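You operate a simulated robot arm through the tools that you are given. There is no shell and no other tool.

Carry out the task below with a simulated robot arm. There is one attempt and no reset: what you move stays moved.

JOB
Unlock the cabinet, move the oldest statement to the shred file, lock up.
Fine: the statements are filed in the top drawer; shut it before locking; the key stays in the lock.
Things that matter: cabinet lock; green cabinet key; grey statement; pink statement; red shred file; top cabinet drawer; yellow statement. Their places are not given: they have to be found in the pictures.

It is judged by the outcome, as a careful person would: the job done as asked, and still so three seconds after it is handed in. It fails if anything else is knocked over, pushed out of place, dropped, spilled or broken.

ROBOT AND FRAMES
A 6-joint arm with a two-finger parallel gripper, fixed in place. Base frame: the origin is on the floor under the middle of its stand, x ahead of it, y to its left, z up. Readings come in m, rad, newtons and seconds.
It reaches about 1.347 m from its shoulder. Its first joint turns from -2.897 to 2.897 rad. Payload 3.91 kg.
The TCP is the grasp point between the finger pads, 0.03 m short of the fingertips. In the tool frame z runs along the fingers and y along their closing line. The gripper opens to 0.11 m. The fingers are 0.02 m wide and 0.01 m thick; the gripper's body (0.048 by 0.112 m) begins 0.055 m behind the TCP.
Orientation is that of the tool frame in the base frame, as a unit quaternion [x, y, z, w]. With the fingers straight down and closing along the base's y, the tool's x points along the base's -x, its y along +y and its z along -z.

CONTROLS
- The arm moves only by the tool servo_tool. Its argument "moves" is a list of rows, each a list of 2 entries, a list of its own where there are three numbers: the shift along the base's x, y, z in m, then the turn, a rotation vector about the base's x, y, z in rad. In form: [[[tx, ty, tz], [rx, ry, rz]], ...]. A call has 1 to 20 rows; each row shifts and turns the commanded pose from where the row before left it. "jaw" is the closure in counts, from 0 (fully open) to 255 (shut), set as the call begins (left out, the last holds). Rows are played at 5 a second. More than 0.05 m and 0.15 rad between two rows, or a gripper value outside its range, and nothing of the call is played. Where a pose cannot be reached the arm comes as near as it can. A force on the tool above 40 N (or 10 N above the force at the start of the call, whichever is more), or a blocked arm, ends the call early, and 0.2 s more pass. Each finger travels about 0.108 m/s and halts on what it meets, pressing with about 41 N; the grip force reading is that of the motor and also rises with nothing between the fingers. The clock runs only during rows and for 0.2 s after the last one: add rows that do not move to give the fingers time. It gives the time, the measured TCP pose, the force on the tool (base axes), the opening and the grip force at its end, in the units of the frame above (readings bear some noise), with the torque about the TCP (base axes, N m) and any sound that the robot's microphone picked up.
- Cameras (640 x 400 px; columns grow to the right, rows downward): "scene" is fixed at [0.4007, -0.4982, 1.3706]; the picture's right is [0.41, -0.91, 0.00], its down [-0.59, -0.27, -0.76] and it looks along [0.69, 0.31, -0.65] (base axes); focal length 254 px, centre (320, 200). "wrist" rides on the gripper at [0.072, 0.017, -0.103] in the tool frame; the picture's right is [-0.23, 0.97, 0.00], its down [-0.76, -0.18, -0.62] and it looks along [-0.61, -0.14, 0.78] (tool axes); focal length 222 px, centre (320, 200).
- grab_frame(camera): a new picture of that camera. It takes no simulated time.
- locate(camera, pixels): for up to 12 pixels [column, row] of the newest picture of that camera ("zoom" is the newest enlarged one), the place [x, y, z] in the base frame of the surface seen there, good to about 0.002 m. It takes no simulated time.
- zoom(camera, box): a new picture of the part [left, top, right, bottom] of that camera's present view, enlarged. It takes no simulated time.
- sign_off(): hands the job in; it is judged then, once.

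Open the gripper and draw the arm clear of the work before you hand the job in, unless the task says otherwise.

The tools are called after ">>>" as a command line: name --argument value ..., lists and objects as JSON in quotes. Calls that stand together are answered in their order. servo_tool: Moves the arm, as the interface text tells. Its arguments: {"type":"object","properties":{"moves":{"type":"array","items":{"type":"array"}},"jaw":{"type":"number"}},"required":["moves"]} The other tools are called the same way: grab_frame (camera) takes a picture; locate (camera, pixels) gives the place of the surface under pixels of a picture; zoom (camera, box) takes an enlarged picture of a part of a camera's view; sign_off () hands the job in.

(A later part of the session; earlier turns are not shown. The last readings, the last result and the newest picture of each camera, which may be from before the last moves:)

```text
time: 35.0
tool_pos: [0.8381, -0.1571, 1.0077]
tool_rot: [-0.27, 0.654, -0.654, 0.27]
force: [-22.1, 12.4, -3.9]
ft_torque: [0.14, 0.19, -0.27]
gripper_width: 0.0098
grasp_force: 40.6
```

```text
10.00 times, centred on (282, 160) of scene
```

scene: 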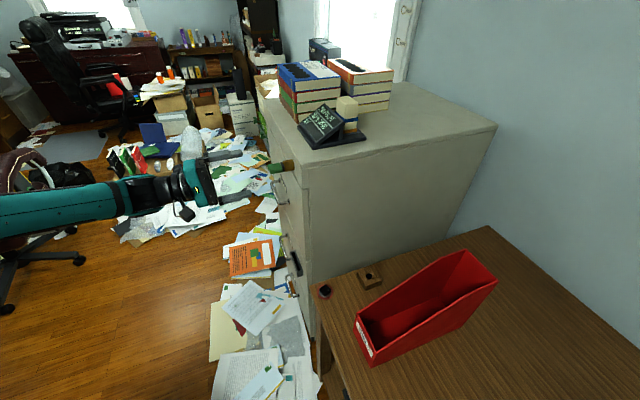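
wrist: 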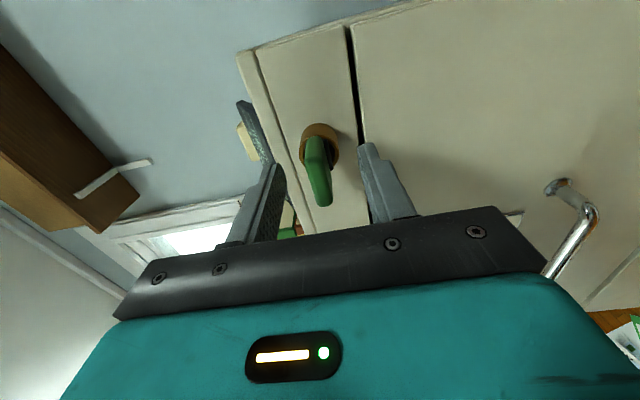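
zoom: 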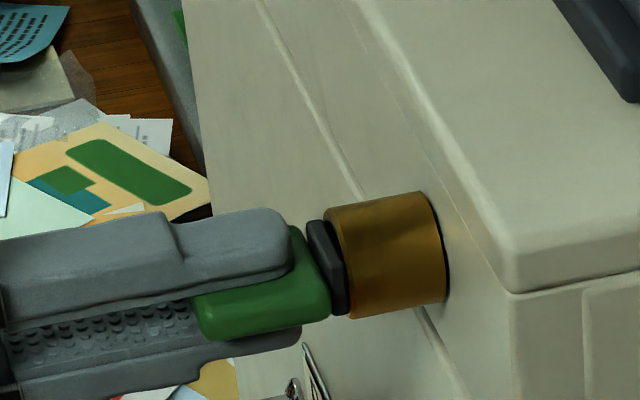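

The push met a firm stop after ~1 mm (24 N), so the key appears fully seated. I only tried 48° counter-clockwise before, so I'll ease off the push and turn counter-clockwise past 90°.

>>> servo_tool --moves '[[[-0.0016, 0.0016, 0], [0, 0, 0]], [[0, 0, 0], [-0.0884, 0.0884, 0]], [[0, 0, 0], [-0.0884, 0.0884, 0]], [[0, 0, 0], [-0.0884, 0.0884, 0]], [[0, 0, 0], [-0.0884, 0.0884, 0]], [[0, 0, 0], [-0.0884, 0.0884, 0]], [[0, 0, 0], [-0.0884, 0.0884, 0]], [[0, 0, 0], [-0.0884, 0.0884, 0]], [[0, 0, 0], [-0.0884, 0.0884, 0]], [[0, 0, 0], [-0.0884, 0.0884, 0]], [[0, 0, 0], [-0.0884, 0.0884, 0]], [[0, 0, 0], [0, 0, 0]]]'

>>> zoom --camera "wrist" --box '[220, 80, 420, 240]'

```text
time: 37.6
tool_pos: [0.8373, -0.1569, 1.0079]
tool_rot: [0.6, -0.372, 0.689, 0.163]
force: [-1.4, -1.8, 0.6]
ft_torque: [-0.02, -0.07, -0.15]
gripper_width: 0.0101
grasp_force: 41.3
```

```text
2.50 times, centred on (320, 160) of wrist
```

zoom: 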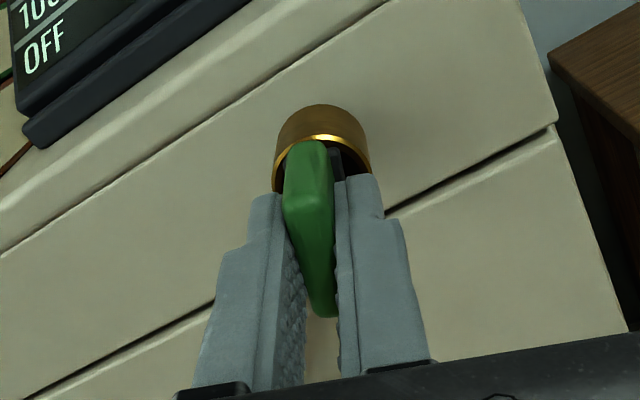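

72° counter-clockwise and still free. I'll go on to about 100°.

>>> servo_tool --moves '[[[0, 0, 0], [-0.0884, 0.0884, 0]], [[0, 0, 0], [-0.0884, 0.0884, 0]], [[0, 0, 0], [-0.0884, 0.0884, 0]], [[0, 0, 0], [-0.0884, 0.0884, 0]], [[0, 0, 0], [0, 0, 0]]]'

>>> zoom --camera "wrist" --box '[220, 80, 420, 240]'

>>> grab_frame --camera "scene"

```text
time: 38.8
tool_pos: [0.8376, -0.1573, 1.0071]
tool_rot: [0.673, -0.212, 0.628, 0.328]
force: [-0.9, -1.7, 1.5]
ft_torque: [-0.01, -0.06, -0.1]
gripper_width: 0.0099
grasp_force: 40.6
```

```text
2.50 times, centred on (320, 160) of wrist
```

zoom: 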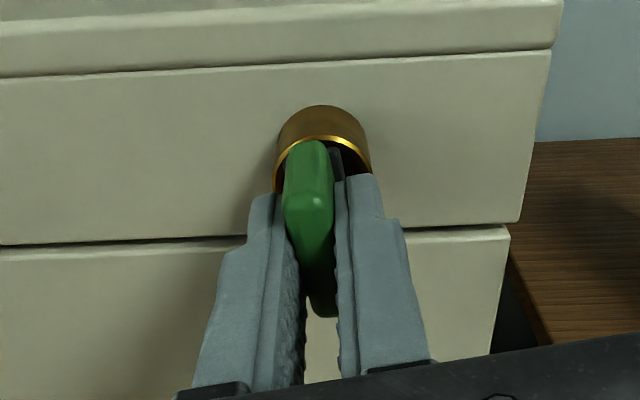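

```text
taken
```

scene: 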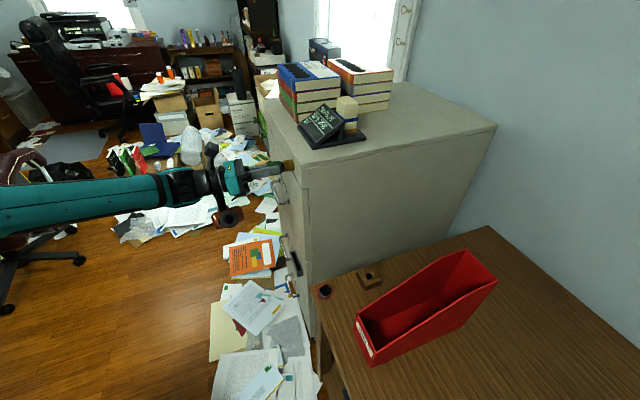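

At 100° counter-clockwise it is still free. From this view (camera above) I can measure the brass cylinder and the collar; I'll zoom in.

>>> zoom --camera "wrist" --box '[280, 110, 360, 160]'

>>> locate --camera "zoom" --pixels '[[320, 90], [320, 120], [235, 200], [400, 200], [250, 160], [390, 160], [320, 150], [375, 215], [385, 180], [350, 200], [310, 200], [330, 260]]'

>>> zoom --camera "scene" --box '[250, 140, 314, 180]'

```text
8.00 times, centred on (320, 135) of wrist
```

zoom: 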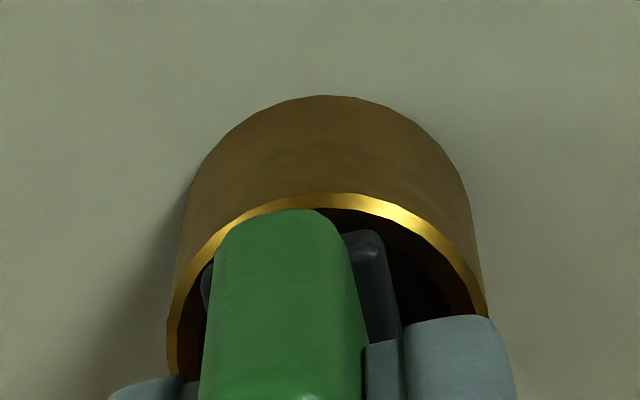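

```text
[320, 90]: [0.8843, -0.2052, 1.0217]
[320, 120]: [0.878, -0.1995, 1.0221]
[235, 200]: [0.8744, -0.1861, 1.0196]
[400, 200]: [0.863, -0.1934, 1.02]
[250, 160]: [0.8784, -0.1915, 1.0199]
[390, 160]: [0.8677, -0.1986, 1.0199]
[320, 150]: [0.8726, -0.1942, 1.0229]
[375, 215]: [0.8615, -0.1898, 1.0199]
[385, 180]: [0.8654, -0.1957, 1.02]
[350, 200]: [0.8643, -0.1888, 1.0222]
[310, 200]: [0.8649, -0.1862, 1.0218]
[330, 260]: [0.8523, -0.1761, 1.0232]
```

```text
10.00 times, centred on (282, 160) of scene
```

zoom: 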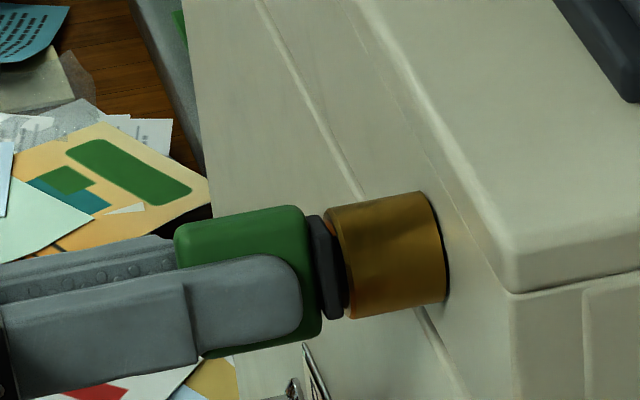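

The lock axis (s≈0.480, z≈1.008) agrees with my TCP. I'll test whether the key goes in at this angle with a gentle 3 mm push.

>>> servo_tool --moves '[[[0.0007, -0.0007, 0], [0, 0, 0]], [[0.0007, -0.0007, 0], [0, 0, 0]], [[0.0007, -0.0007, 0], [0, 0, 0]], [[0, 0, 0], [0, 0, 0]]]'

>>> zoom --camera "scene" --box '[250, 140, 314, 180]'

```text
time: 39.8
tool_pos: [0.8384, -0.1564, 1.0085]
tool_rot: [0.673, -0.211, 0.628, 0.328]
force: [-30.6, 14.0, -5.9]
ft_torque: [0.13, 0.16, -0.3]
gripper_width: 0.01
grasp_force: 41.4
```

```text
10.00 times, centred on (282, 160) of scene
```

zoom: 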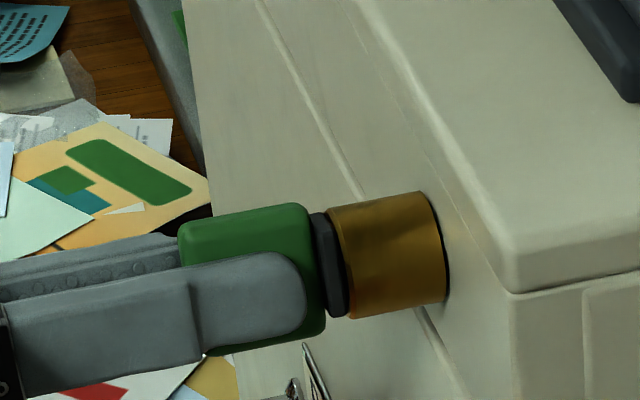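

The collar touches the rim after ~1 mm, a hard stop. I'll keep a light inward push (back off 1.5 mm) and turn back to 0°, watching for torque or a sound while the key is held fully seated.

>>> servo_tool --moves '[[[-0.001, 0.001, 0], [0, 0, 0]], [[0, 0, 0], [0.0884, -0.0884, 0]], [[0, 0, 0], [0.0884, -0.0884, 0]], [[0, 0, 0], [0.0884, -0.0884, 0]], [[0, 0, 0], [0.0884, -0.0884, 0]], [[0, 0, 0], [0.0884, -0.0884, 0]], [[0, 0, 0], [0.0884, -0.0884, 0]], [[0, 0, 0], [0.0884, -0.0884, 0]], [[0, 0, 0], [0, 0, 0]]]'

```text
time: 41.8
tool_pos: [0.8367, -0.1578, 1.0087]
tool_rot: [0.52, -0.478, 0.708, 0.032]
force: [-2.8, 4.4, 2.0]
ft_torque: [-0.05, -0.06, 0.03]
gripper_width: 0.0099
grasp_force: 41.0
```

No torque or sound while turning back. I'll return to the original angle and then test a slight outward pull to learn how the key is held.

>>> servo_tool --moves '[[[0, 0, 0], [0.0884, -0.0884, 0]], [[0, 0, 0], [0.0884, -0.0884, 0]], [[0, 0, 0], [0.0884, -0.0884, 0]], [[0, 0, 0], [0.0884, -0.0884, 0]], [[0, 0, 0], [0.0884, -0.0884, 0]], [[0, 0, 0], [0.0884, -0.0884, 0]], [[0, 0, 0], [0.0884, -0.0884, 0]], [[0, 0, 0], [0, 0, 0]]]'

>>> zoom --camera "scene" --box '[250, 140, 314, 180]'

```text
time: 43.6
tool_pos: [0.8384, -0.1578, 1.0075]
tool_rot: [-0.269, 0.654, -0.653, 0.27]
force: [-6.3, 5.6, -1.2]
ft_torque: [0.02, 0.02, -0.02]
gripper_width: 0.01
grasp_force: 41.0
```

```text
10.00 times, centred on (282, 160) of scene
```

zoom: 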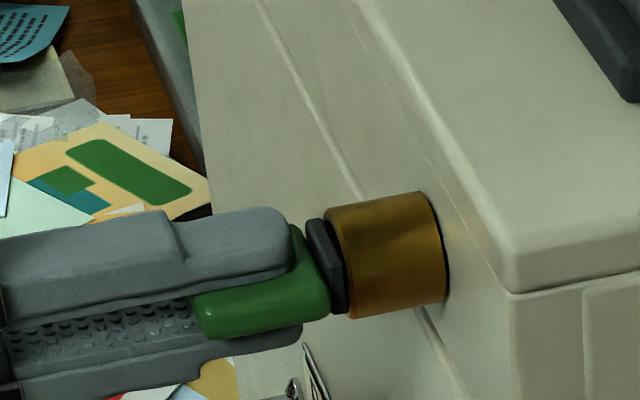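

Seated with ~8 N push at 0°. Now a gentle outward pull of a few mm, watching the force.

>>> servo_tool --moves '[[[-0.0007, 0.0007, 0], [0, 0, 0]], [[-0.0007, 0.0007, 0], [0, 0, 0]], [[-0.0007, 0.0007, 0], [0, 0, 0]], [[-0.0007, 0.0007, 0], [0, 0, 0]], [[0, 0, 0], [0, 0, 0]]]'

>>> zoom --camera "scene" --box '[250, 140, 314, 180]'

>>> zoom --camera "wrist" --box '[270, 110, 370, 190]'

```text
time: 44.8
tool_pos: [0.8361, -0.1553, 1.0074]
tool_rot: [-0.269, 0.654, -0.654, 0.268]
force: [1.4, -3.4, 1.4]
ft_torque: [-0.04, -0.03, -0.08]
gripper_width: 0.0101
grasp_force: 41.0
```

```text
10.00 times, centred on (282, 160) of scene
```

zoom: 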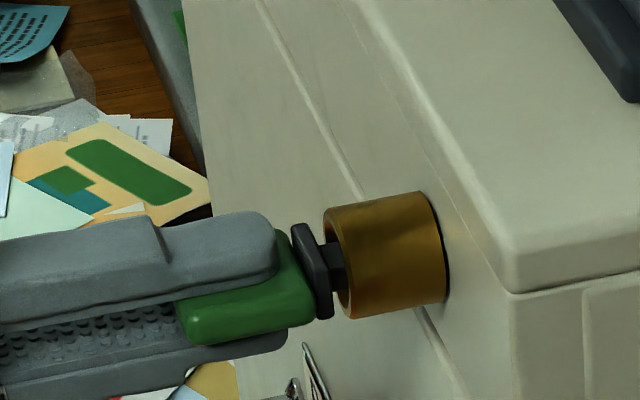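

```text
5.00 times, centred on (320, 150) of wrist
```

zoom: 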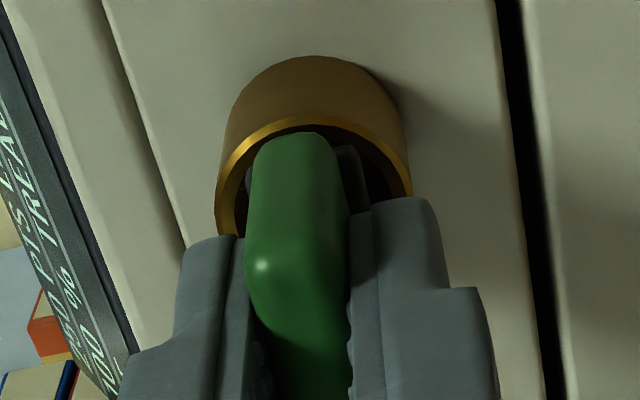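

The key slides out easily (shaft now visible): it is a loose key held by the lock. I'll push it back fully to the collar stop and then turn clockwise while keeping a light inward push.

>>> servo_tool --moves '[[[0.0007, -0.0007, 0], [0, 0, 0]], [[0.0007, -0.0007, 0], [0, 0, 0]], [[0.0007, -0.0007, 0], [0, 0, 0]], [[0.0007, -0.0007, 0], [0, 0, 0]], [[0.0005, -0.0005, 0], [0, 0, 0]], [[0, 0, 0], [0, 0, 0]]]'

>>> zoom --camera "scene" --box '[250, 140, 314, 180]'

```text
time: 46.2
tool_pos: [0.8379, -0.1582, 1.0067]
tool_rot: [-0.269, 0.655, -0.653, 0.269]
force: [-17.4, 6.5, -0.8]
ft_torque: [0.0, 0.04, -0.32]
gripper_width: 0.0099
grasp_force: 40.6
```

```text
10.00 times, centred on (282, 160) of scene
```

zoom: 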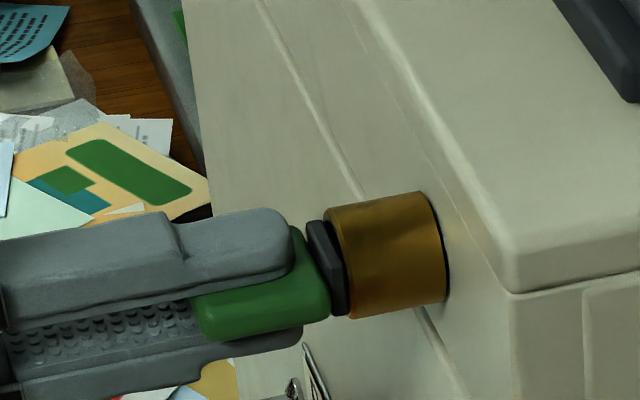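

Seated with ~17 N. Turning clockwise now with the push held, half way first.

>>> servo_tool --moves '[[[0, 0, 0], [0.08, -0.08, 0]], [[0, 0, 0], [0.08, -0.08, 0]], [[0, 0, 0], [0.08, -0.08, 0]], [[0, 0, 0], [0.08, -0.08, 0]], [[0, 0, 0], [0.08, -0.08, 0]], [[0, 0, 0], [0.08, -0.08, 0]], [[0, 0, 0], [0.08, -0.08, 0]], [[0, 0, 0], [0, 0, 0]]]'

```text
time: 48.0
tool_pos: [0.8384, -0.1589, 1.0081]
tool_rot: [0.003, 0.709, -0.498, 0.5]
force: [-24.2, 16.7, -1.8]
ft_torque: [0.09, 0.17, -0.17]
gripper_width: 0.0098
grasp_force: 41.1
```

45° with ~29 N push and only slight rubbing torque. I'll ease the push 1 mm and continue to 90°.

>>> servo_tool --moves '[[[-0.0007, 0.0007, 0], [0, 0, 0]], [[0, 0, 0], [0.08, -0.08, 0]], [[0, 0, 0], [0.08, -0.08, 0]], [[0, 0, 0], [0.08, -0.08, 0]], [[0, 0, 0], [0.08, -0.08, 0]], [[0, 0, 0], [0.08, -0.08, 0]], [[0, 0, 0], [0.08, -0.08, 0]], [[0, 0, 0], [0.07, -0.07, 0]], [[0, 0, 0], [0, 0, 0]]]'

>>> grab_frame --camera "wrist"

```text
time: 50.0
tool_pos: [0.8388, -0.1587, 1.0079]
tool_rot: [0.271, 0.654, -0.271, 0.652]
force: [-0.1, -2.8, 5.3]
ft_torque: [-0.21, -0.24, -0.08]
gripper_width: 0.0097
grasp_force: 40.9
```

```text
taken
```

wrist: 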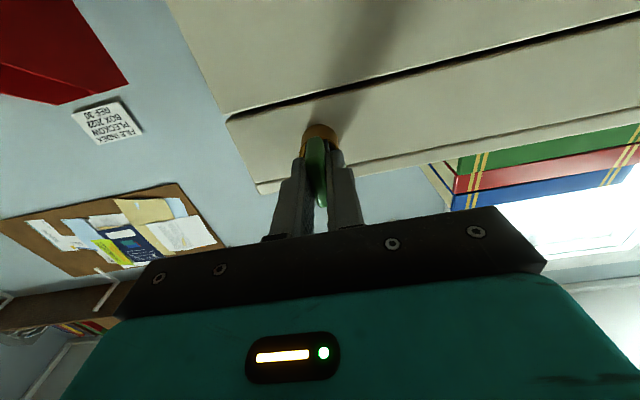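

At 90° clockwise, nothing audible. The real test is the drawer itself, so I'll release the key here, back off and look at it.

>>> servo_tool --moves '[[[0, 0, 0], [0, 0, 0]], [[0, 0, 0], [0, 0, 0]], [[0, 0, 0], [0, 0, 0]], [[-0.01, 0.01, 0], [0, 0, 0]], [[-0.015, 0.015, 0], [0, 0, 0]], [[-0.015, 0.015, 0], [0, 0, 0]], [[-0.015, 0.015, 0], [0, 0, 0]], [[-0.015, 0.015, 0], [0, 0, 0]]]' --jaw 139

>>> grab_frame --camera "wrist"

>>> zoom --camera "scene" --box '[230, 130, 342, 200]'

```text
time: 51.8
tool_pos: [0.7689, -0.0885, 1.008]
tool_rot: [0.27, 0.655, -0.27, 0.652]
force: [-0.2, -0.3, -0.7]
ft_torque: [-0.02, -0.02, -0.02]
gripper_width: 0.0499
grasp_force: 0.0
```

```text
taken
```

wrist: 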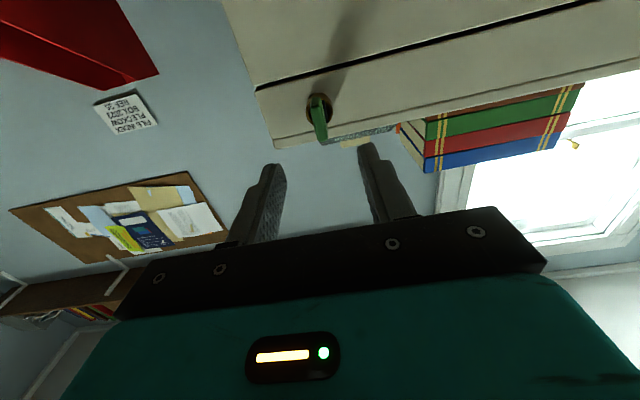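

```text
5.71 times, centred on (286, 165) of scene
```

zoom: 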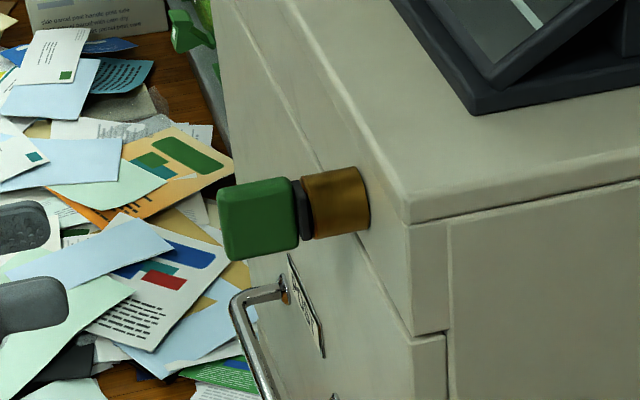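

The key holds its turned (vertical) position. Now I measure the top drawer's handle in the scene view.

>>> zoom --camera "scene" --box '[262, 170, 310, 215]'

>>> locate --camera "zoom" --pixels '[[130, 130], [110, 160], [140, 250], [165, 320], [200, 360], [290, 330], [90, 100], [150, 100], [125, 200]]'

```text
8.89 times, centred on (286, 192) of scene
```

zoom: 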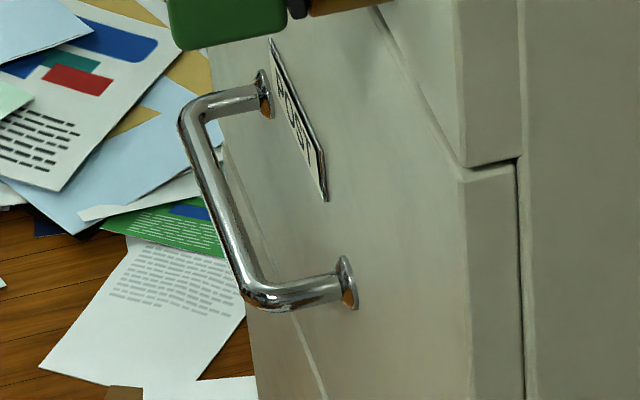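

```text
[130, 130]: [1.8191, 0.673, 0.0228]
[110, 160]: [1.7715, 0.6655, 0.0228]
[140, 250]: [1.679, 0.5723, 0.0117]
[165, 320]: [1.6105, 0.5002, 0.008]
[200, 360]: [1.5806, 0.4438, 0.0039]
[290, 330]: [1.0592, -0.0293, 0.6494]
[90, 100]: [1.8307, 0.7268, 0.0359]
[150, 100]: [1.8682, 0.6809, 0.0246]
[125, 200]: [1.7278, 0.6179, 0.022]
```

I mis-aimed the pixels; the bar runs from (192,120) to (255,295) in this zoom. I'll measure along it.

>>> locate --camera "zoom" --pixels '[[193, 120], [205, 170], [215, 200], [227, 230], [240, 265], [260, 295], [230, 100], [300, 292], [265, 95], [348, 285], [470, 165], [515, 160]]'

```text
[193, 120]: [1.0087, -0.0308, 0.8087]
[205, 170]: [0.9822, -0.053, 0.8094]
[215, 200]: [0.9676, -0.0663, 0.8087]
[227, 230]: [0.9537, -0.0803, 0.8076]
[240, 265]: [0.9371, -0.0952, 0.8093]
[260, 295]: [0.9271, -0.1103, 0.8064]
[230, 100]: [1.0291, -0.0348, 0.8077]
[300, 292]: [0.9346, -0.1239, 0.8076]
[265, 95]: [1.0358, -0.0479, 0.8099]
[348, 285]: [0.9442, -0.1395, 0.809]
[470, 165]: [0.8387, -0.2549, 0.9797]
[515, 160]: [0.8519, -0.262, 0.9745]
```

The handle bar is at n≈-0.734, z≈0.806, centred on s≈0.637. I'll roll the fingers back to vertical closing and go to a point 10 cm in front of the bar.

>>> servo_tool --moves '[[[0.01058, 0.00778, -0.01683], [-0.0926, 0.0926, 0]], [[0.01058, 0.00778, -0.01683], [-0.0926, 0.0926, 0]], [[0.01058, 0.00778, -0.01683], [-0.0926, 0.0926, 0]], [[0.01058, 0.00778, -0.01683], [-0.0926, 0.0926, 0]], [[0.01058, 0.00778, -0.01683], [-0.0926, 0.0926, 0]], [[0.01058, 0.00778, -0.01683], [-0.0926, 0.0926, 0]], [[0.01058, 0.00778, -0.01683], [-0.0926, 0.0926, 0]], [[0.01058, 0.00778, -0.01683], [-0.0926, 0.0926, 0]], [[0.01058, 0.00778, -0.01683], [-0.0926, 0.0926, 0]], [[0.01058, 0.00778, -0.01683], [-0.0926, 0.0926, 0]], [[0.01058, 0.00778, -0.01683], [-0.0926, 0.0926, 0]], [[0.01058, 0.00778, -0.01683], [-0.0926, 0.0926, 0]]]' --jaw 139

>>> grab_frame --camera "wrist"

>>> grab_frame --camera "scene"

```text
time: 54.4
tool_pos: [0.8951, 0.0068, 0.8069]
tool_rot: [0.27, -0.654, 0.654, -0.268]
force: [-0.2, -0.3, -0.1]
ft_torque: [0.02, 0.01, 0.03]
gripper_width: 0.0501
grasp_force: 0.2
```

```text
taken
```

wrist: 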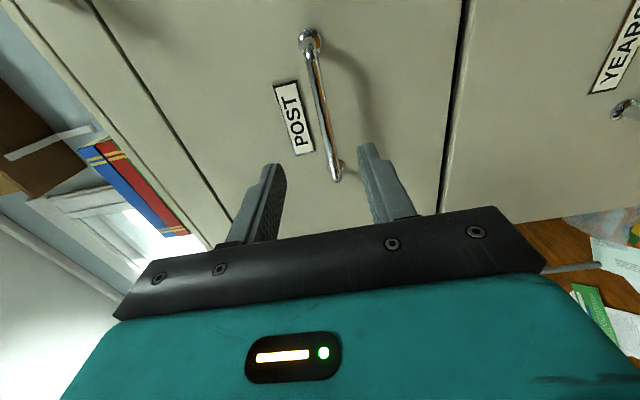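

```text
taken
```

scene: 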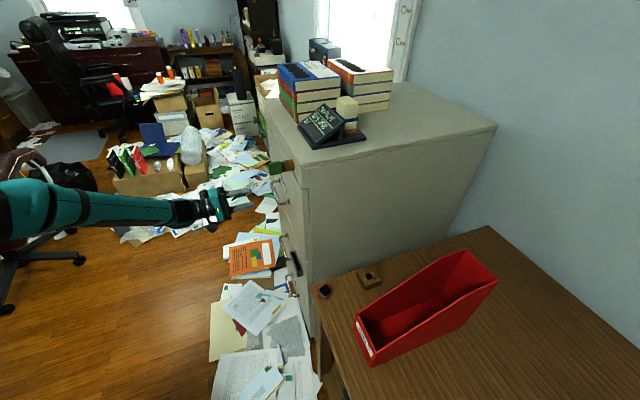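

The bar is centred between the fingers at (322,110). I'll advance 10 cm onto it.

>>> servo_tool --moves '[[[0.0143, -0.0143, 0], [0, 0, 0]], [[0.0143, -0.0143, 0], [0, 0, 0]], [[0.0143, -0.0143, 0], [0, 0, 0]], [[0.0143, -0.0143, 0], [0, 0, 0]], [[0.0143, -0.0143, 0], [0, 0, 0]], [[0, 0, 0], [0, 0, 0]]]'

>>> grab_frame --camera "wrist"

```text
time: 55.8
tool_pos: [0.9659, -0.0655, 0.8052]
tool_rot: [0.272, -0.653, 0.654, -0.268]
force: [-0.8, 0.1, -0.5]
ft_torque: [-0.02, -0.01, -0.01]
gripper_width: 0.0502
grasp_force: 0.0
```

```text
taken
```

wrist: 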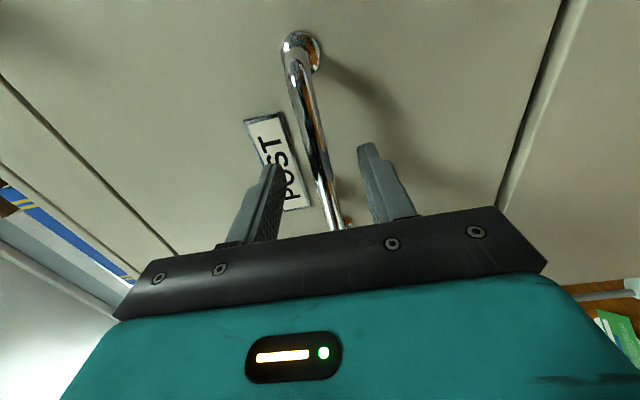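

The bar is between the pads. I'll close on it and then pull gently outward 1 cm to test whether the drawer is free.

>>> servo_tool --moves '[[[0, 0, 0], [0, 0, 0]], [[0, 0, 0], [0, 0, 0]], [[0, 0, 0], [0, 0, 0]], [[0, 0, 0], [0, 0, 0]], [[0, 0, 0], [0, 0, 0]]]' --jaw 255

>>> servo_tool --moves '[[[-0.0014, 0.0014, 0], [0, 0, 0]], [[-0.0014, 0.0014, 0], [0, 0, 0]], [[-0.0014, 0.0014, 0], [0, 0, 0]], [[-0.0014, 0.0014, 0], [0, 0, 0]], [[-0.0014, 0.0014, 0], [0, 0, 0]], [[0, 0, 0], [0, 0, 0]]]'

>>> grab_frame --camera "scene"

```text
time: 56.9
tool_pos: [0.9665, -0.0646, 0.8012]
tool_rot: [-0.272, 0.655, -0.653, 0.268]
force: [-0.9, 0.9, -6.6]
ft_torque: [0.57, -0.53, 0.0]
gripper_width: 0.0116
grasp_force: 45.1
stopped in row 5: the force on the tool passed its limit at 41 N (the readings are from after the stop); the commanded pose is now the measured one
```

```text
time: 58.3
tool_pos: [0.9589, -0.0588, 0.8018]
tool_rot: [-0.273, 0.654, -0.653, 0.266]
force: [4.8, 0.2, -11.9]
ft_torque: [0.52, -0.48, 0.64]
gripper_width: 0.0112
grasp_force: 45.4
```

```text
taken
```

scene: 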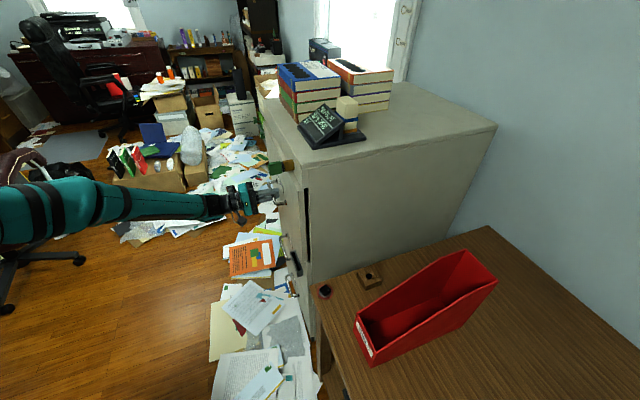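

The drawer moved ~1 cm with only ~3 N and a gap shows at (308,215): it's unlocked with the key at 90° clockwise. I'll pull it further open, 8 cm first, easing the height by 1 mm to relieve the vertical load.

>>> servo_tool --moves '[[[0, 0, -0.001], [0, 0, 0]], [[-0.01, 0.01, 0], [0, 0, 0]], [[-0.01, 0.01, 0], [0, 0, 0]], [[-0.01, 0.01, 0], [0, 0, 0]], [[-0.01, 0.01, 0], [0, 0, 0]], [[-0.01, 0.01, 0], [0, 0, 0]], [[-0.01, 0.01, 0], [0, 0, 0]], [[0, 0, 0], [0, 0, 0]]]'

>>> grab_frame --camera "scene"

```text
time: 60.1
tool_pos: [0.897, 0.0016, 0.8021]
tool_rot: [-0.272, 0.654, -0.653, 0.267]
force: [6.8, 9.1, -3.5]
ft_torque: [0.52, -0.46, -0.4]
gripper_width: 0.0117
grasp_force: 44.9
```

```text
taken
```

scene: 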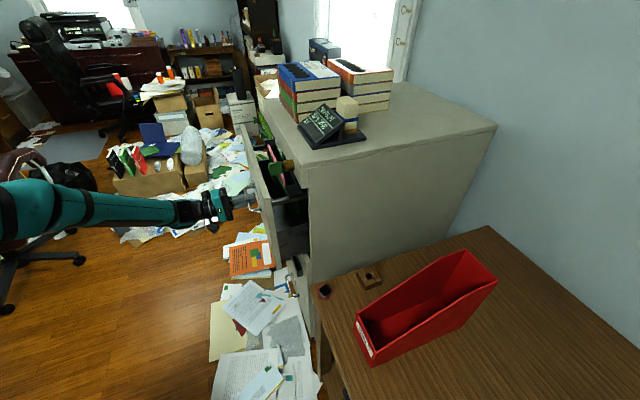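

The drawer slides freely and is ~9.5 cm open; a pink paper is visible inside at (280,175). I'll keep pulling with a small sideways correction.

>>> servo_tool --moves '[[[0.001, 0.001, 0], [0, 0, 0]], [[-0.01, 0.01, 0], [0, 0, 0]], [[-0.01, 0.01, 0], [0, 0, 0]], [[-0.01, 0.01, 0], [0, 0, 0]], [[-0.01, 0.01, 0], [0, 0, 0]], [[-0.01, 0.01, 0], [0, 0, 0]], [[-0.01, 0.01, 0], [0, 0, 0]], [[-0.01, 0.01, 0], [0, 0, 0]], [[-0.01, 0.01, 0], [0, 0, 0]], [[0, 0, 0], [0, 0, 0]]]'

>>> grab_frame --camera "scene"

```text
time: 62.3
tool_pos: [0.8196, 0.0805, 0.8021]
tool_rot: [-0.273, 0.655, -0.652, 0.267]
force: [-8.9, -5.4, -14.5]
ft_torque: [0.59, -0.47, 0.39]
gripper_width: 0.0114
grasp_force: 44.7
```

```text
taken
```

scene: 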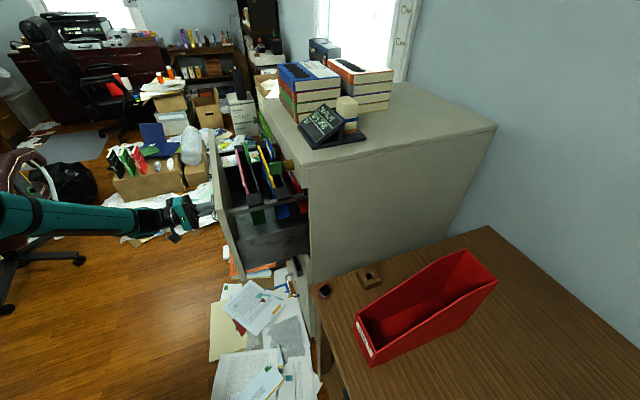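

The drawer is ~20 cm open and hanging files show at (265,175). I'll enlarge the contents.

>>> zoom --camera "scene" --box '[200, 120, 328, 200]'

>>> zoom --camera "scene" --box '[200, 140, 320, 290]'

```text
5.00 times, centred on (264, 160) of scene
```

zoom: 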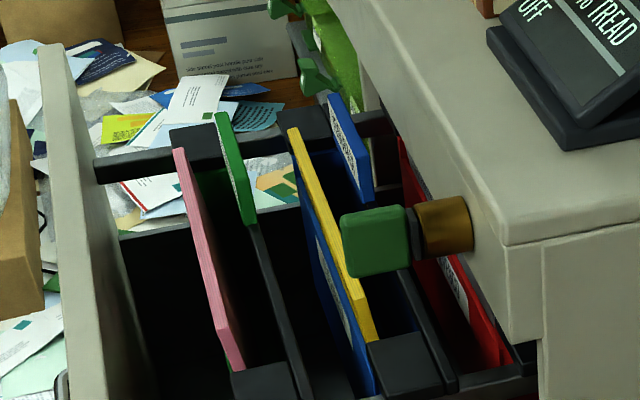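

```text
2.67 times, centred on (260, 215) of scene
```

zoom: 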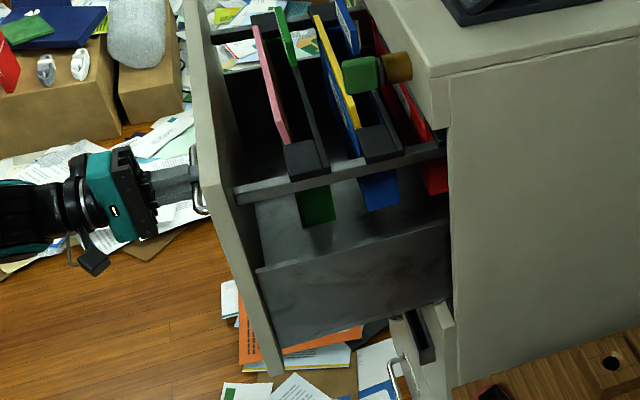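

The statements are stiff cards (pink, yellow seen) hung in front of green/blue/red dividers; the grey one is probably further back. I'll pull the drawer another 10 cm.

>>> servo_tool --moves '[[[-0.01, 0.01, 0], [0, 0, 0]], [[-0.01, 0.01, 0], [0, 0, 0]], [[-0.01, 0.01, 0], [0, 0, 0]], [[-0.01, 0.01, 0], [0, 0, 0]], [[-0.01, 0.01, 0], [0, 0, 0]], [[-0.01, 0.01, 0], [0, 0, 0]], [[-0.01, 0.01, 0], [0, 0, 0]], [[0, 0, 0], [0, 0, 0]]]'

>>> grab_frame --camera "scene"

>>> zoom --camera "scene" --box '[180, 120, 308, 200]'

```text
time: 64.2
tool_pos: [0.7481, 0.1526, 0.8023]
tool_rot: [-0.272, 0.654, -0.654, 0.266]
force: [-6.5, -7.4, -4.5]
ft_torque: [0.48, -0.59, 0.62]
gripper_width: 0.0114
grasp_force: 45.2
stopped in row 8: the force on the tool passed its limit at 41 N (the readings are from after the stop); the commanded pose is now the measured one
```

```text
taken
```

scene: 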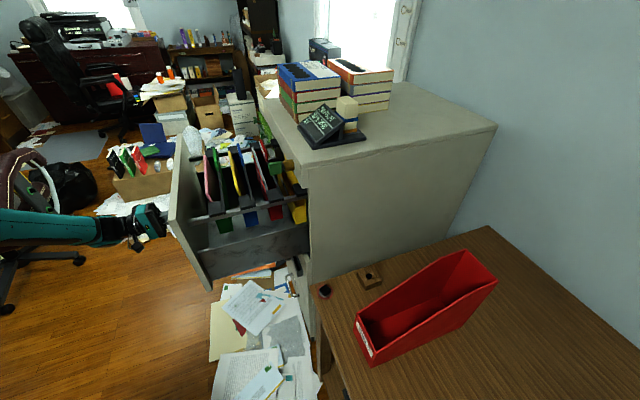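

```text
5.00 times, centred on (244, 160) of scene
```

zoom: 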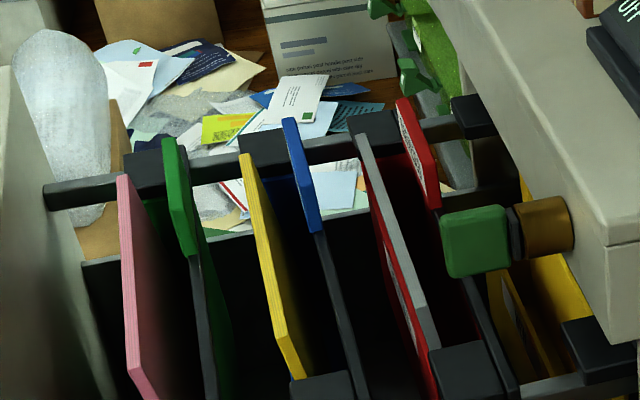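

The drawer reached its stop at ~31 cm; pink, yellow and grey statements are all visible. I'll release the handle, back off, rise and roll the tool so the wrist camera can look at the cards.

>>> servo_tool --moves '[[[0, 0, 0], [0, 0, 0]], [[0, 0, 0], [0, 0, 0]], [[0, 0, 0], [0, 0, 0]], [[-0.014, 0.014, 0], [0, 0, 0]], [[-0.014, 0.014, 0], [0, 0, 0]], [[-0.014, 0.014, 0], [0, 0, 0]], [[0, 0, 0.025], [0.0926, -0.0926, 0]], [[0, 0, 0.025], [0.0926, -0.0926, 0]], [[0, 0, 0.025], [0.0926, -0.0926, 0]], [[0, 0, 0.025], [0.0926, -0.0926, 0]], [[0, 0, 0.025], [0.0926, -0.0926, 0]], [[0, 0, 0.025], [0.0926, -0.0926, 0]], [[0, 0, 0.025], [0.0926, -0.0926, 0]], [[0, 0, 0.025], [0.0926, -0.0926, 0]], [[0, 0, 0.025], [0.0926, -0.0926, 0]], [[0, 0, 0.025], [0.0926, -0.0926, 0]], [[0, 0, 0.025], [0.0926, -0.0926, 0]], [[0, 0, 0.025], [0.0926, -0.0926, 0]]]' --jaw 139

>>> grab_frame --camera "wrist"

>>> grab_frame --camera "scene"

```text
time: 68.0
tool_pos: [0.7073, 0.1918, 1.1038]
tool_rot: [0.268, 0.657, -0.269, 0.651]
force: [0.6, -1.3, 0.2]
ft_torque: [0.0, -0.02, -0.02]
gripper_width: 0.0499
grasp_force: 0.1
```

```text
taken
```

wrist: 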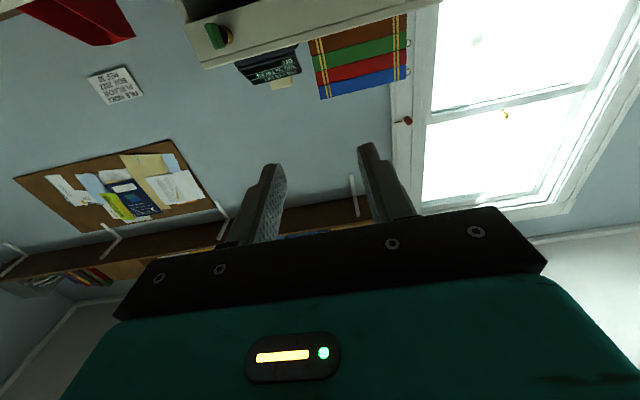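

```text
taken
```

scene: 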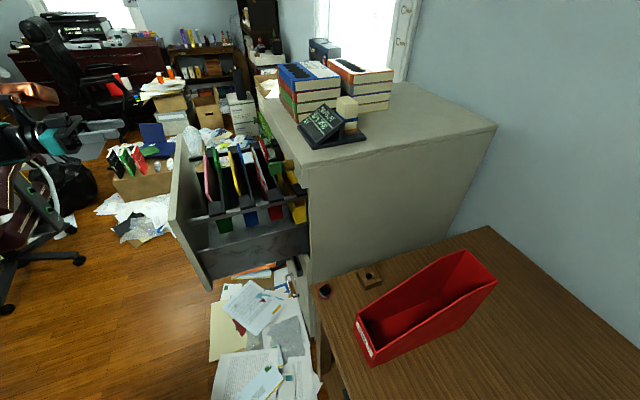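

Now I'll tilt the tool down so that the wrist camera looks at the open drawer.

>>> servo_tool --moves '[[[0, 0, 0.004], [0.0926, 0.0926, 0]], [[0, 0, 0.004], [0.0926, 0.0926, 0]], [[0, 0, 0.004], [0.0926, 0.0926, 0]], [[0, 0, 0.004], [0.0926, 0.0926, 0]], [[0, 0, 0.004], [0.0926, 0.0926, 0]], [[0, 0, 0.004], [0.0926, 0.0926, 0]], [[0, 0, 0.004], [0.0926, 0.0926, 0]], [[0, 0, 0.004], [0.0926, 0.0926, 0]], [[0, 0, 0.004], [0.0926, 0.0926, 0]], [[0, 0, 0.004], [0.0926, 0.0926, 0]], [[0, 0, 0.004], [0.0926, 0.0926, 0]], [[0, 0, 0.004], [0.0926, 0.0926, 0]]]'

>>> grab_frame --camera "wrist"

```text
time: 70.6
tool_pos: [0.7066, 0.1932, 1.1511]
tool_rot: [0.381, 0.925, 0.004, -0.003]
force: [-1.3, -0.6, 0.8]
ft_torque: [-0.01, -0.01, 0.01]
gripper_width: 0.0502
grasp_force: 0.0
```

```text
taken
```

wrist: 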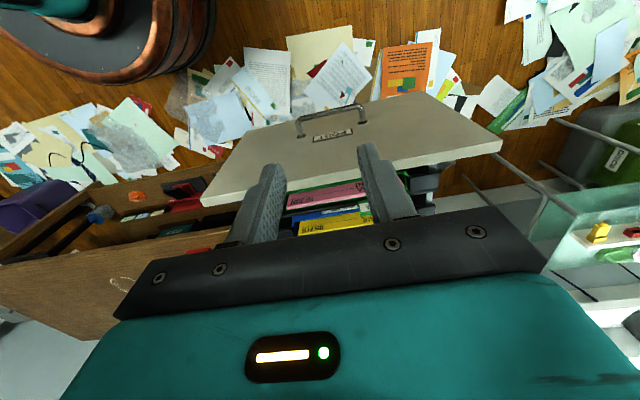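

The pink card's text shows at (325,195) but the gripper hides most. I'll tilt the tool up ~25° and shift so the cards come into the free upper half.

>>> servo_tool --moves '[[[0, 0, 0.01], [-0.0926, -0.0926, 0]], [[0, 0, 0.01], [-0.0926, -0.0926, 0]], [[0, 0, 0.01], [-0.0926, -0.0926, 0]], [[0, 0, 0.01], [-0.0926, -0.0926, 0]]]'

>>> grab_frame --camera "wrist"

```text
time: 71.6
tool_pos: [0.7067, 0.1931, 1.1907]
tool_rot: [0.367, 0.894, -0.096, 0.238]
force: [0.5, 0.4, 0.4]
ft_torque: [-0.01, 0.03, 0.02]
gripper_width: 0.0503
grasp_force: 0.1
```

```text
taken
```

wrist: 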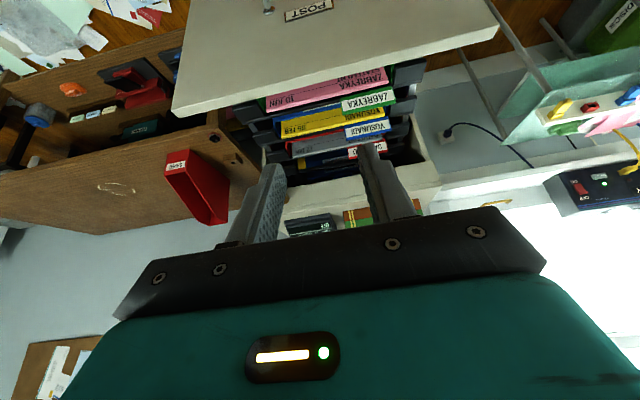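

Now the cards show clearly around (320,120). I'll enlarge them to read the printing.

>>> zoom --camera "wrist" --box '[250, 60, 420, 165]'

>>> zoom --camera "wrist" --box '[260, 70, 340, 120]'

>>> zoom --camera "wrist" --box '[330, 65, 410, 115]'

>>> zoom --camera "wrist" --box '[270, 110, 350, 160]'

>>> zoom --camera "wrist" --box '[330, 110, 410, 160]'

```text
3.76 times, centred on (335, 112) of wrist
```

zoom: 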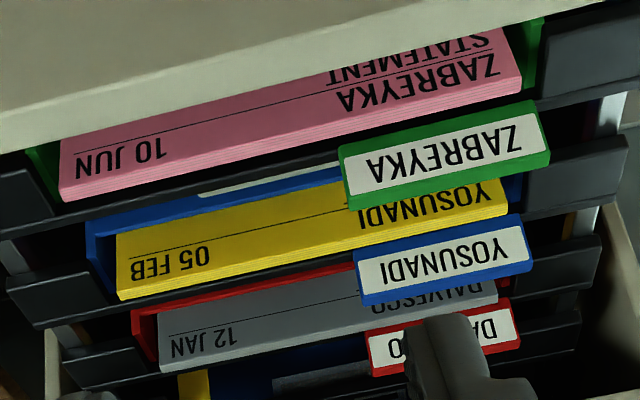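

```text
8.00 times, centred on (300, 95) of wrist
```

zoom: 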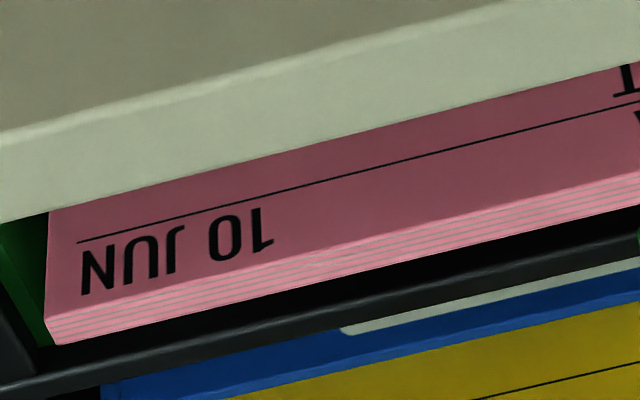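

```text
8.00 times, centred on (370, 90) of wrist
```

zoom: 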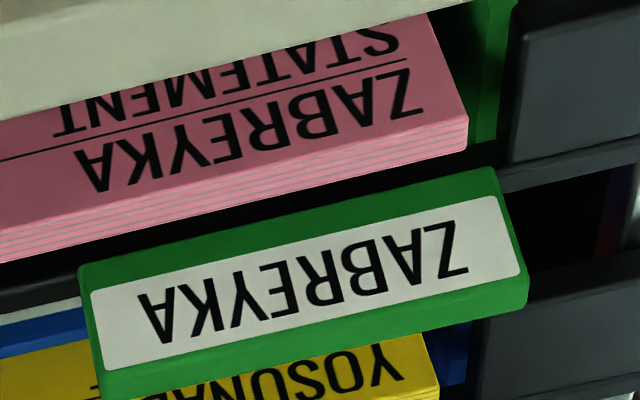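

```text
8.00 times, centred on (310, 135) of wrist
```

zoom: 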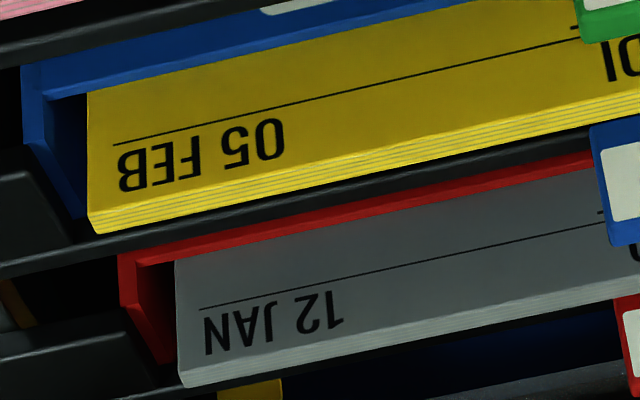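

```text
8.00 times, centred on (370, 135) of wrist
```

zoom: 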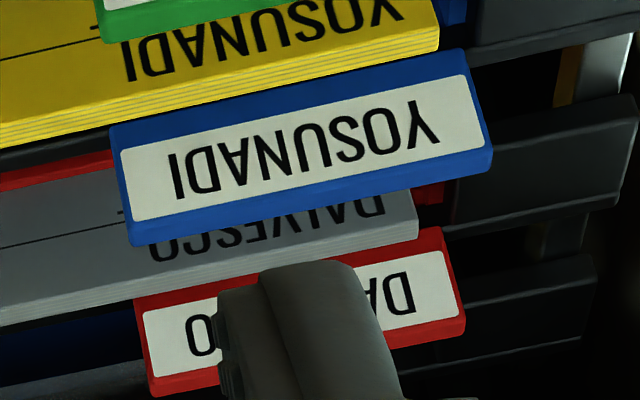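

I read: pink ZABREYKA 10 JUN, yellow YOSUNADI 05 FEB, grey DALVESCO 12 JAN. I need to check for years too, and measure the cards' positions.

>>> locate --camera "wrist" --pixels '[[267, 111], [389, 83], [282, 138], [384, 115], [293, 158], [381, 140], [272, 100], [287, 130], [297, 150], [345, 112], [395, 100], [348, 138]]'

>>> locate --camera "wrist" --pixels '[[176, 112], [497, 37], [240, 110], [415, 70], [255, 150], [425, 150], [390, 125], [380, 155], [352, 157], [325, 103], [332, 130], [335, 150]]'

```text
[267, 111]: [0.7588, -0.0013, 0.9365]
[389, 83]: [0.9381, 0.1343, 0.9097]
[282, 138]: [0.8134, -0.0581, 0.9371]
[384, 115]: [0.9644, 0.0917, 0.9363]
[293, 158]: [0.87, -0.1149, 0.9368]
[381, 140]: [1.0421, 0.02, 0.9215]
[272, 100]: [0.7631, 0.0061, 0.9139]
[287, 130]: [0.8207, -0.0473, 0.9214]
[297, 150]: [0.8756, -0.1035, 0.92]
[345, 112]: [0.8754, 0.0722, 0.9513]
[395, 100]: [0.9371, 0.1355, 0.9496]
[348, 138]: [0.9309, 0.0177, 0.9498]
```

```text
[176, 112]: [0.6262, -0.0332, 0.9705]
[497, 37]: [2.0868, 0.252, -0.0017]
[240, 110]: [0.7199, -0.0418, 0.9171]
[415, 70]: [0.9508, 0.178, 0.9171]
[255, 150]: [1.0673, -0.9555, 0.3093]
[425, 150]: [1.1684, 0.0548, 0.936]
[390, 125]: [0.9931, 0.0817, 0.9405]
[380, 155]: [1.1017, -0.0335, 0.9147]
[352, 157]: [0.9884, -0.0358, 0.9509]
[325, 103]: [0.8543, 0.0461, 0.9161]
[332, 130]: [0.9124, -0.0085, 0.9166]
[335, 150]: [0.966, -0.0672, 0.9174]
```

All three cards have width s 0.534–0.747, tops at z≈0.937, at n ≈ -0.535 (pink), -0.615 (yellow), -0.695 (grey). I'll go nearer and steeper to see the rest of the faces (possible years).

>>> servo_tool --moves '[[[0.0236, -0.0236, -0.012], [0.037, 0.037, 0]], [[0.0236, -0.0236, -0.012], [0.037, 0.037, 0]], [[0.0236, -0.0236, -0.012], [0.037, 0.037, 0]], [[0.0236, -0.0236, -0.012], [0.037, 0.037, 0]], [[0.0236, -0.0236, -0.012], [0.037, 0.037, 0]]]'

>>> grab_frame --camera "wrist"

>>> zoom --camera "wrist" --box '[200, 0, 440, 150]'

```text
time: 72.8
tool_pos: [0.8225, 0.0752, 1.1321]
tool_rot: [0.377, 0.918, -0.045, 0.119]
force: [-1.1, 0.6, 0.8]
ft_torque: [-0.03, -0.07, 0.02]
gripper_width: 0.05
grasp_force: 0.1
```

```text
taken
```

wrist: 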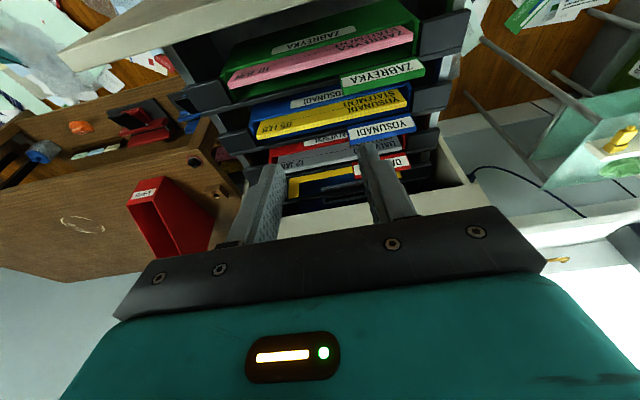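

```text
2.67 times, centred on (320, 75) of wrist
```

zoom: 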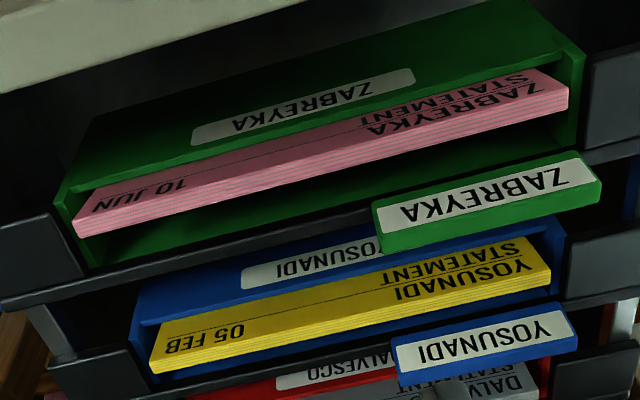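

The folders are pockets with labelled front panels; the statements stand inside. I'll enlarge each statement's face to look for a year.

>>> zoom --camera "wrist" --box '[225, 25, 425, 100]'

>>> zoom --camera "wrist" --box '[250, 80, 420, 145]'

>>> zoom --camera "wrist" --box '[260, 120, 420, 200]'

```text
3.20 times, centred on (325, 62) of wrist
```

zoom: 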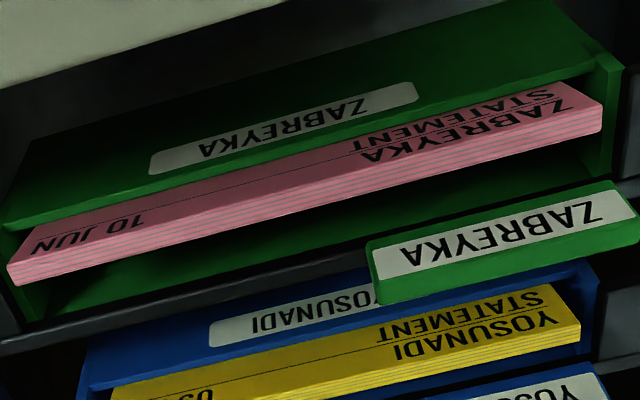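

```text
3.76 times, centred on (335, 112) of wrist
```

zoom: 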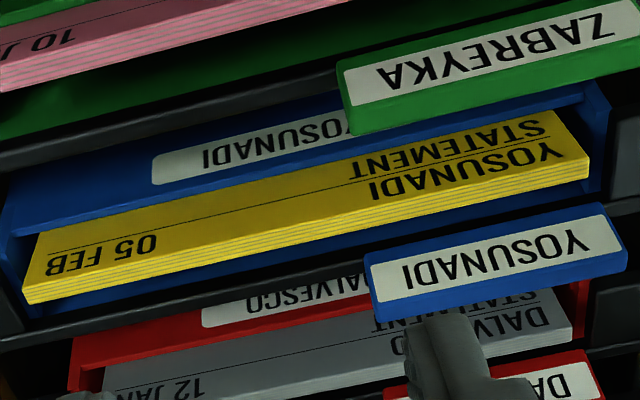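

```text
4.00 times, centred on (340, 160) of wrist
```

zoom: 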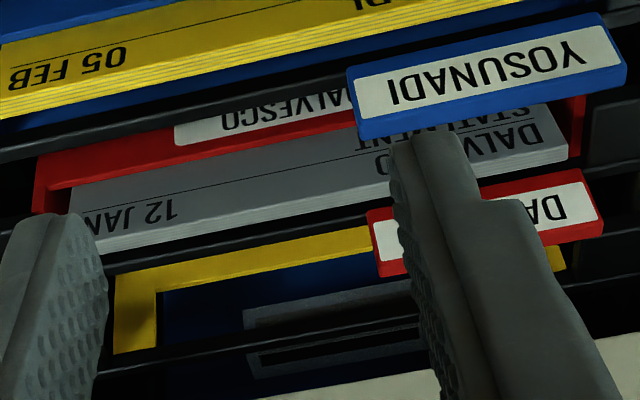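

Only day and month are printed: grey 12 JAN is the oldest. Now I measure the grey card's pocket: front panel top, card faces and gaps.

>>> locate --camera "zoom" --pixels '[[60, 180], [250, 145], [250, 155], [130, 195], [300, 205], [300, 160], [200, 245], [320, 245], [75, 195], [555, 155], [580, 115], [590, 110]]'

>>> locate --camera "wrist" --pixels '[[255, 134], [284, 168], [395, 140], [300, 170], [330, 163], [300, 145], [270, 150], [320, 160], [322, 152], [300, 95], [330, 110], [335, 118]]'

```text
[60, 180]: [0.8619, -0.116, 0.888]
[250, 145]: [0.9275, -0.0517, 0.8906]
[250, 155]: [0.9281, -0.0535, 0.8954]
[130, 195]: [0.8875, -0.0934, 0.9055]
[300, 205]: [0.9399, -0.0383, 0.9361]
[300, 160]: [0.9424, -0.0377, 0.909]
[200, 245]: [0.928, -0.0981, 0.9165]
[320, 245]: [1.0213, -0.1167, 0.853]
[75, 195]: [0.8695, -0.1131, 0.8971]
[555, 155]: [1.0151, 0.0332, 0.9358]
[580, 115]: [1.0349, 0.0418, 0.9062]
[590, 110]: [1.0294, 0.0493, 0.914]
```

```text
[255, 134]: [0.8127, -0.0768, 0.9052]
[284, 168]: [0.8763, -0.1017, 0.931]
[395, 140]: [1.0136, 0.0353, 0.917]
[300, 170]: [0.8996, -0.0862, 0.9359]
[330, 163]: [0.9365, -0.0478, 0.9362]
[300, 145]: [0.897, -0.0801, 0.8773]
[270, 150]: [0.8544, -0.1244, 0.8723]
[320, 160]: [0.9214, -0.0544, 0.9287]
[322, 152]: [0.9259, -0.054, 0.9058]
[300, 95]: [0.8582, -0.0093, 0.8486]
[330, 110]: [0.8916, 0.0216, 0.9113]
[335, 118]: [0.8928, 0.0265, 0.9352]
```

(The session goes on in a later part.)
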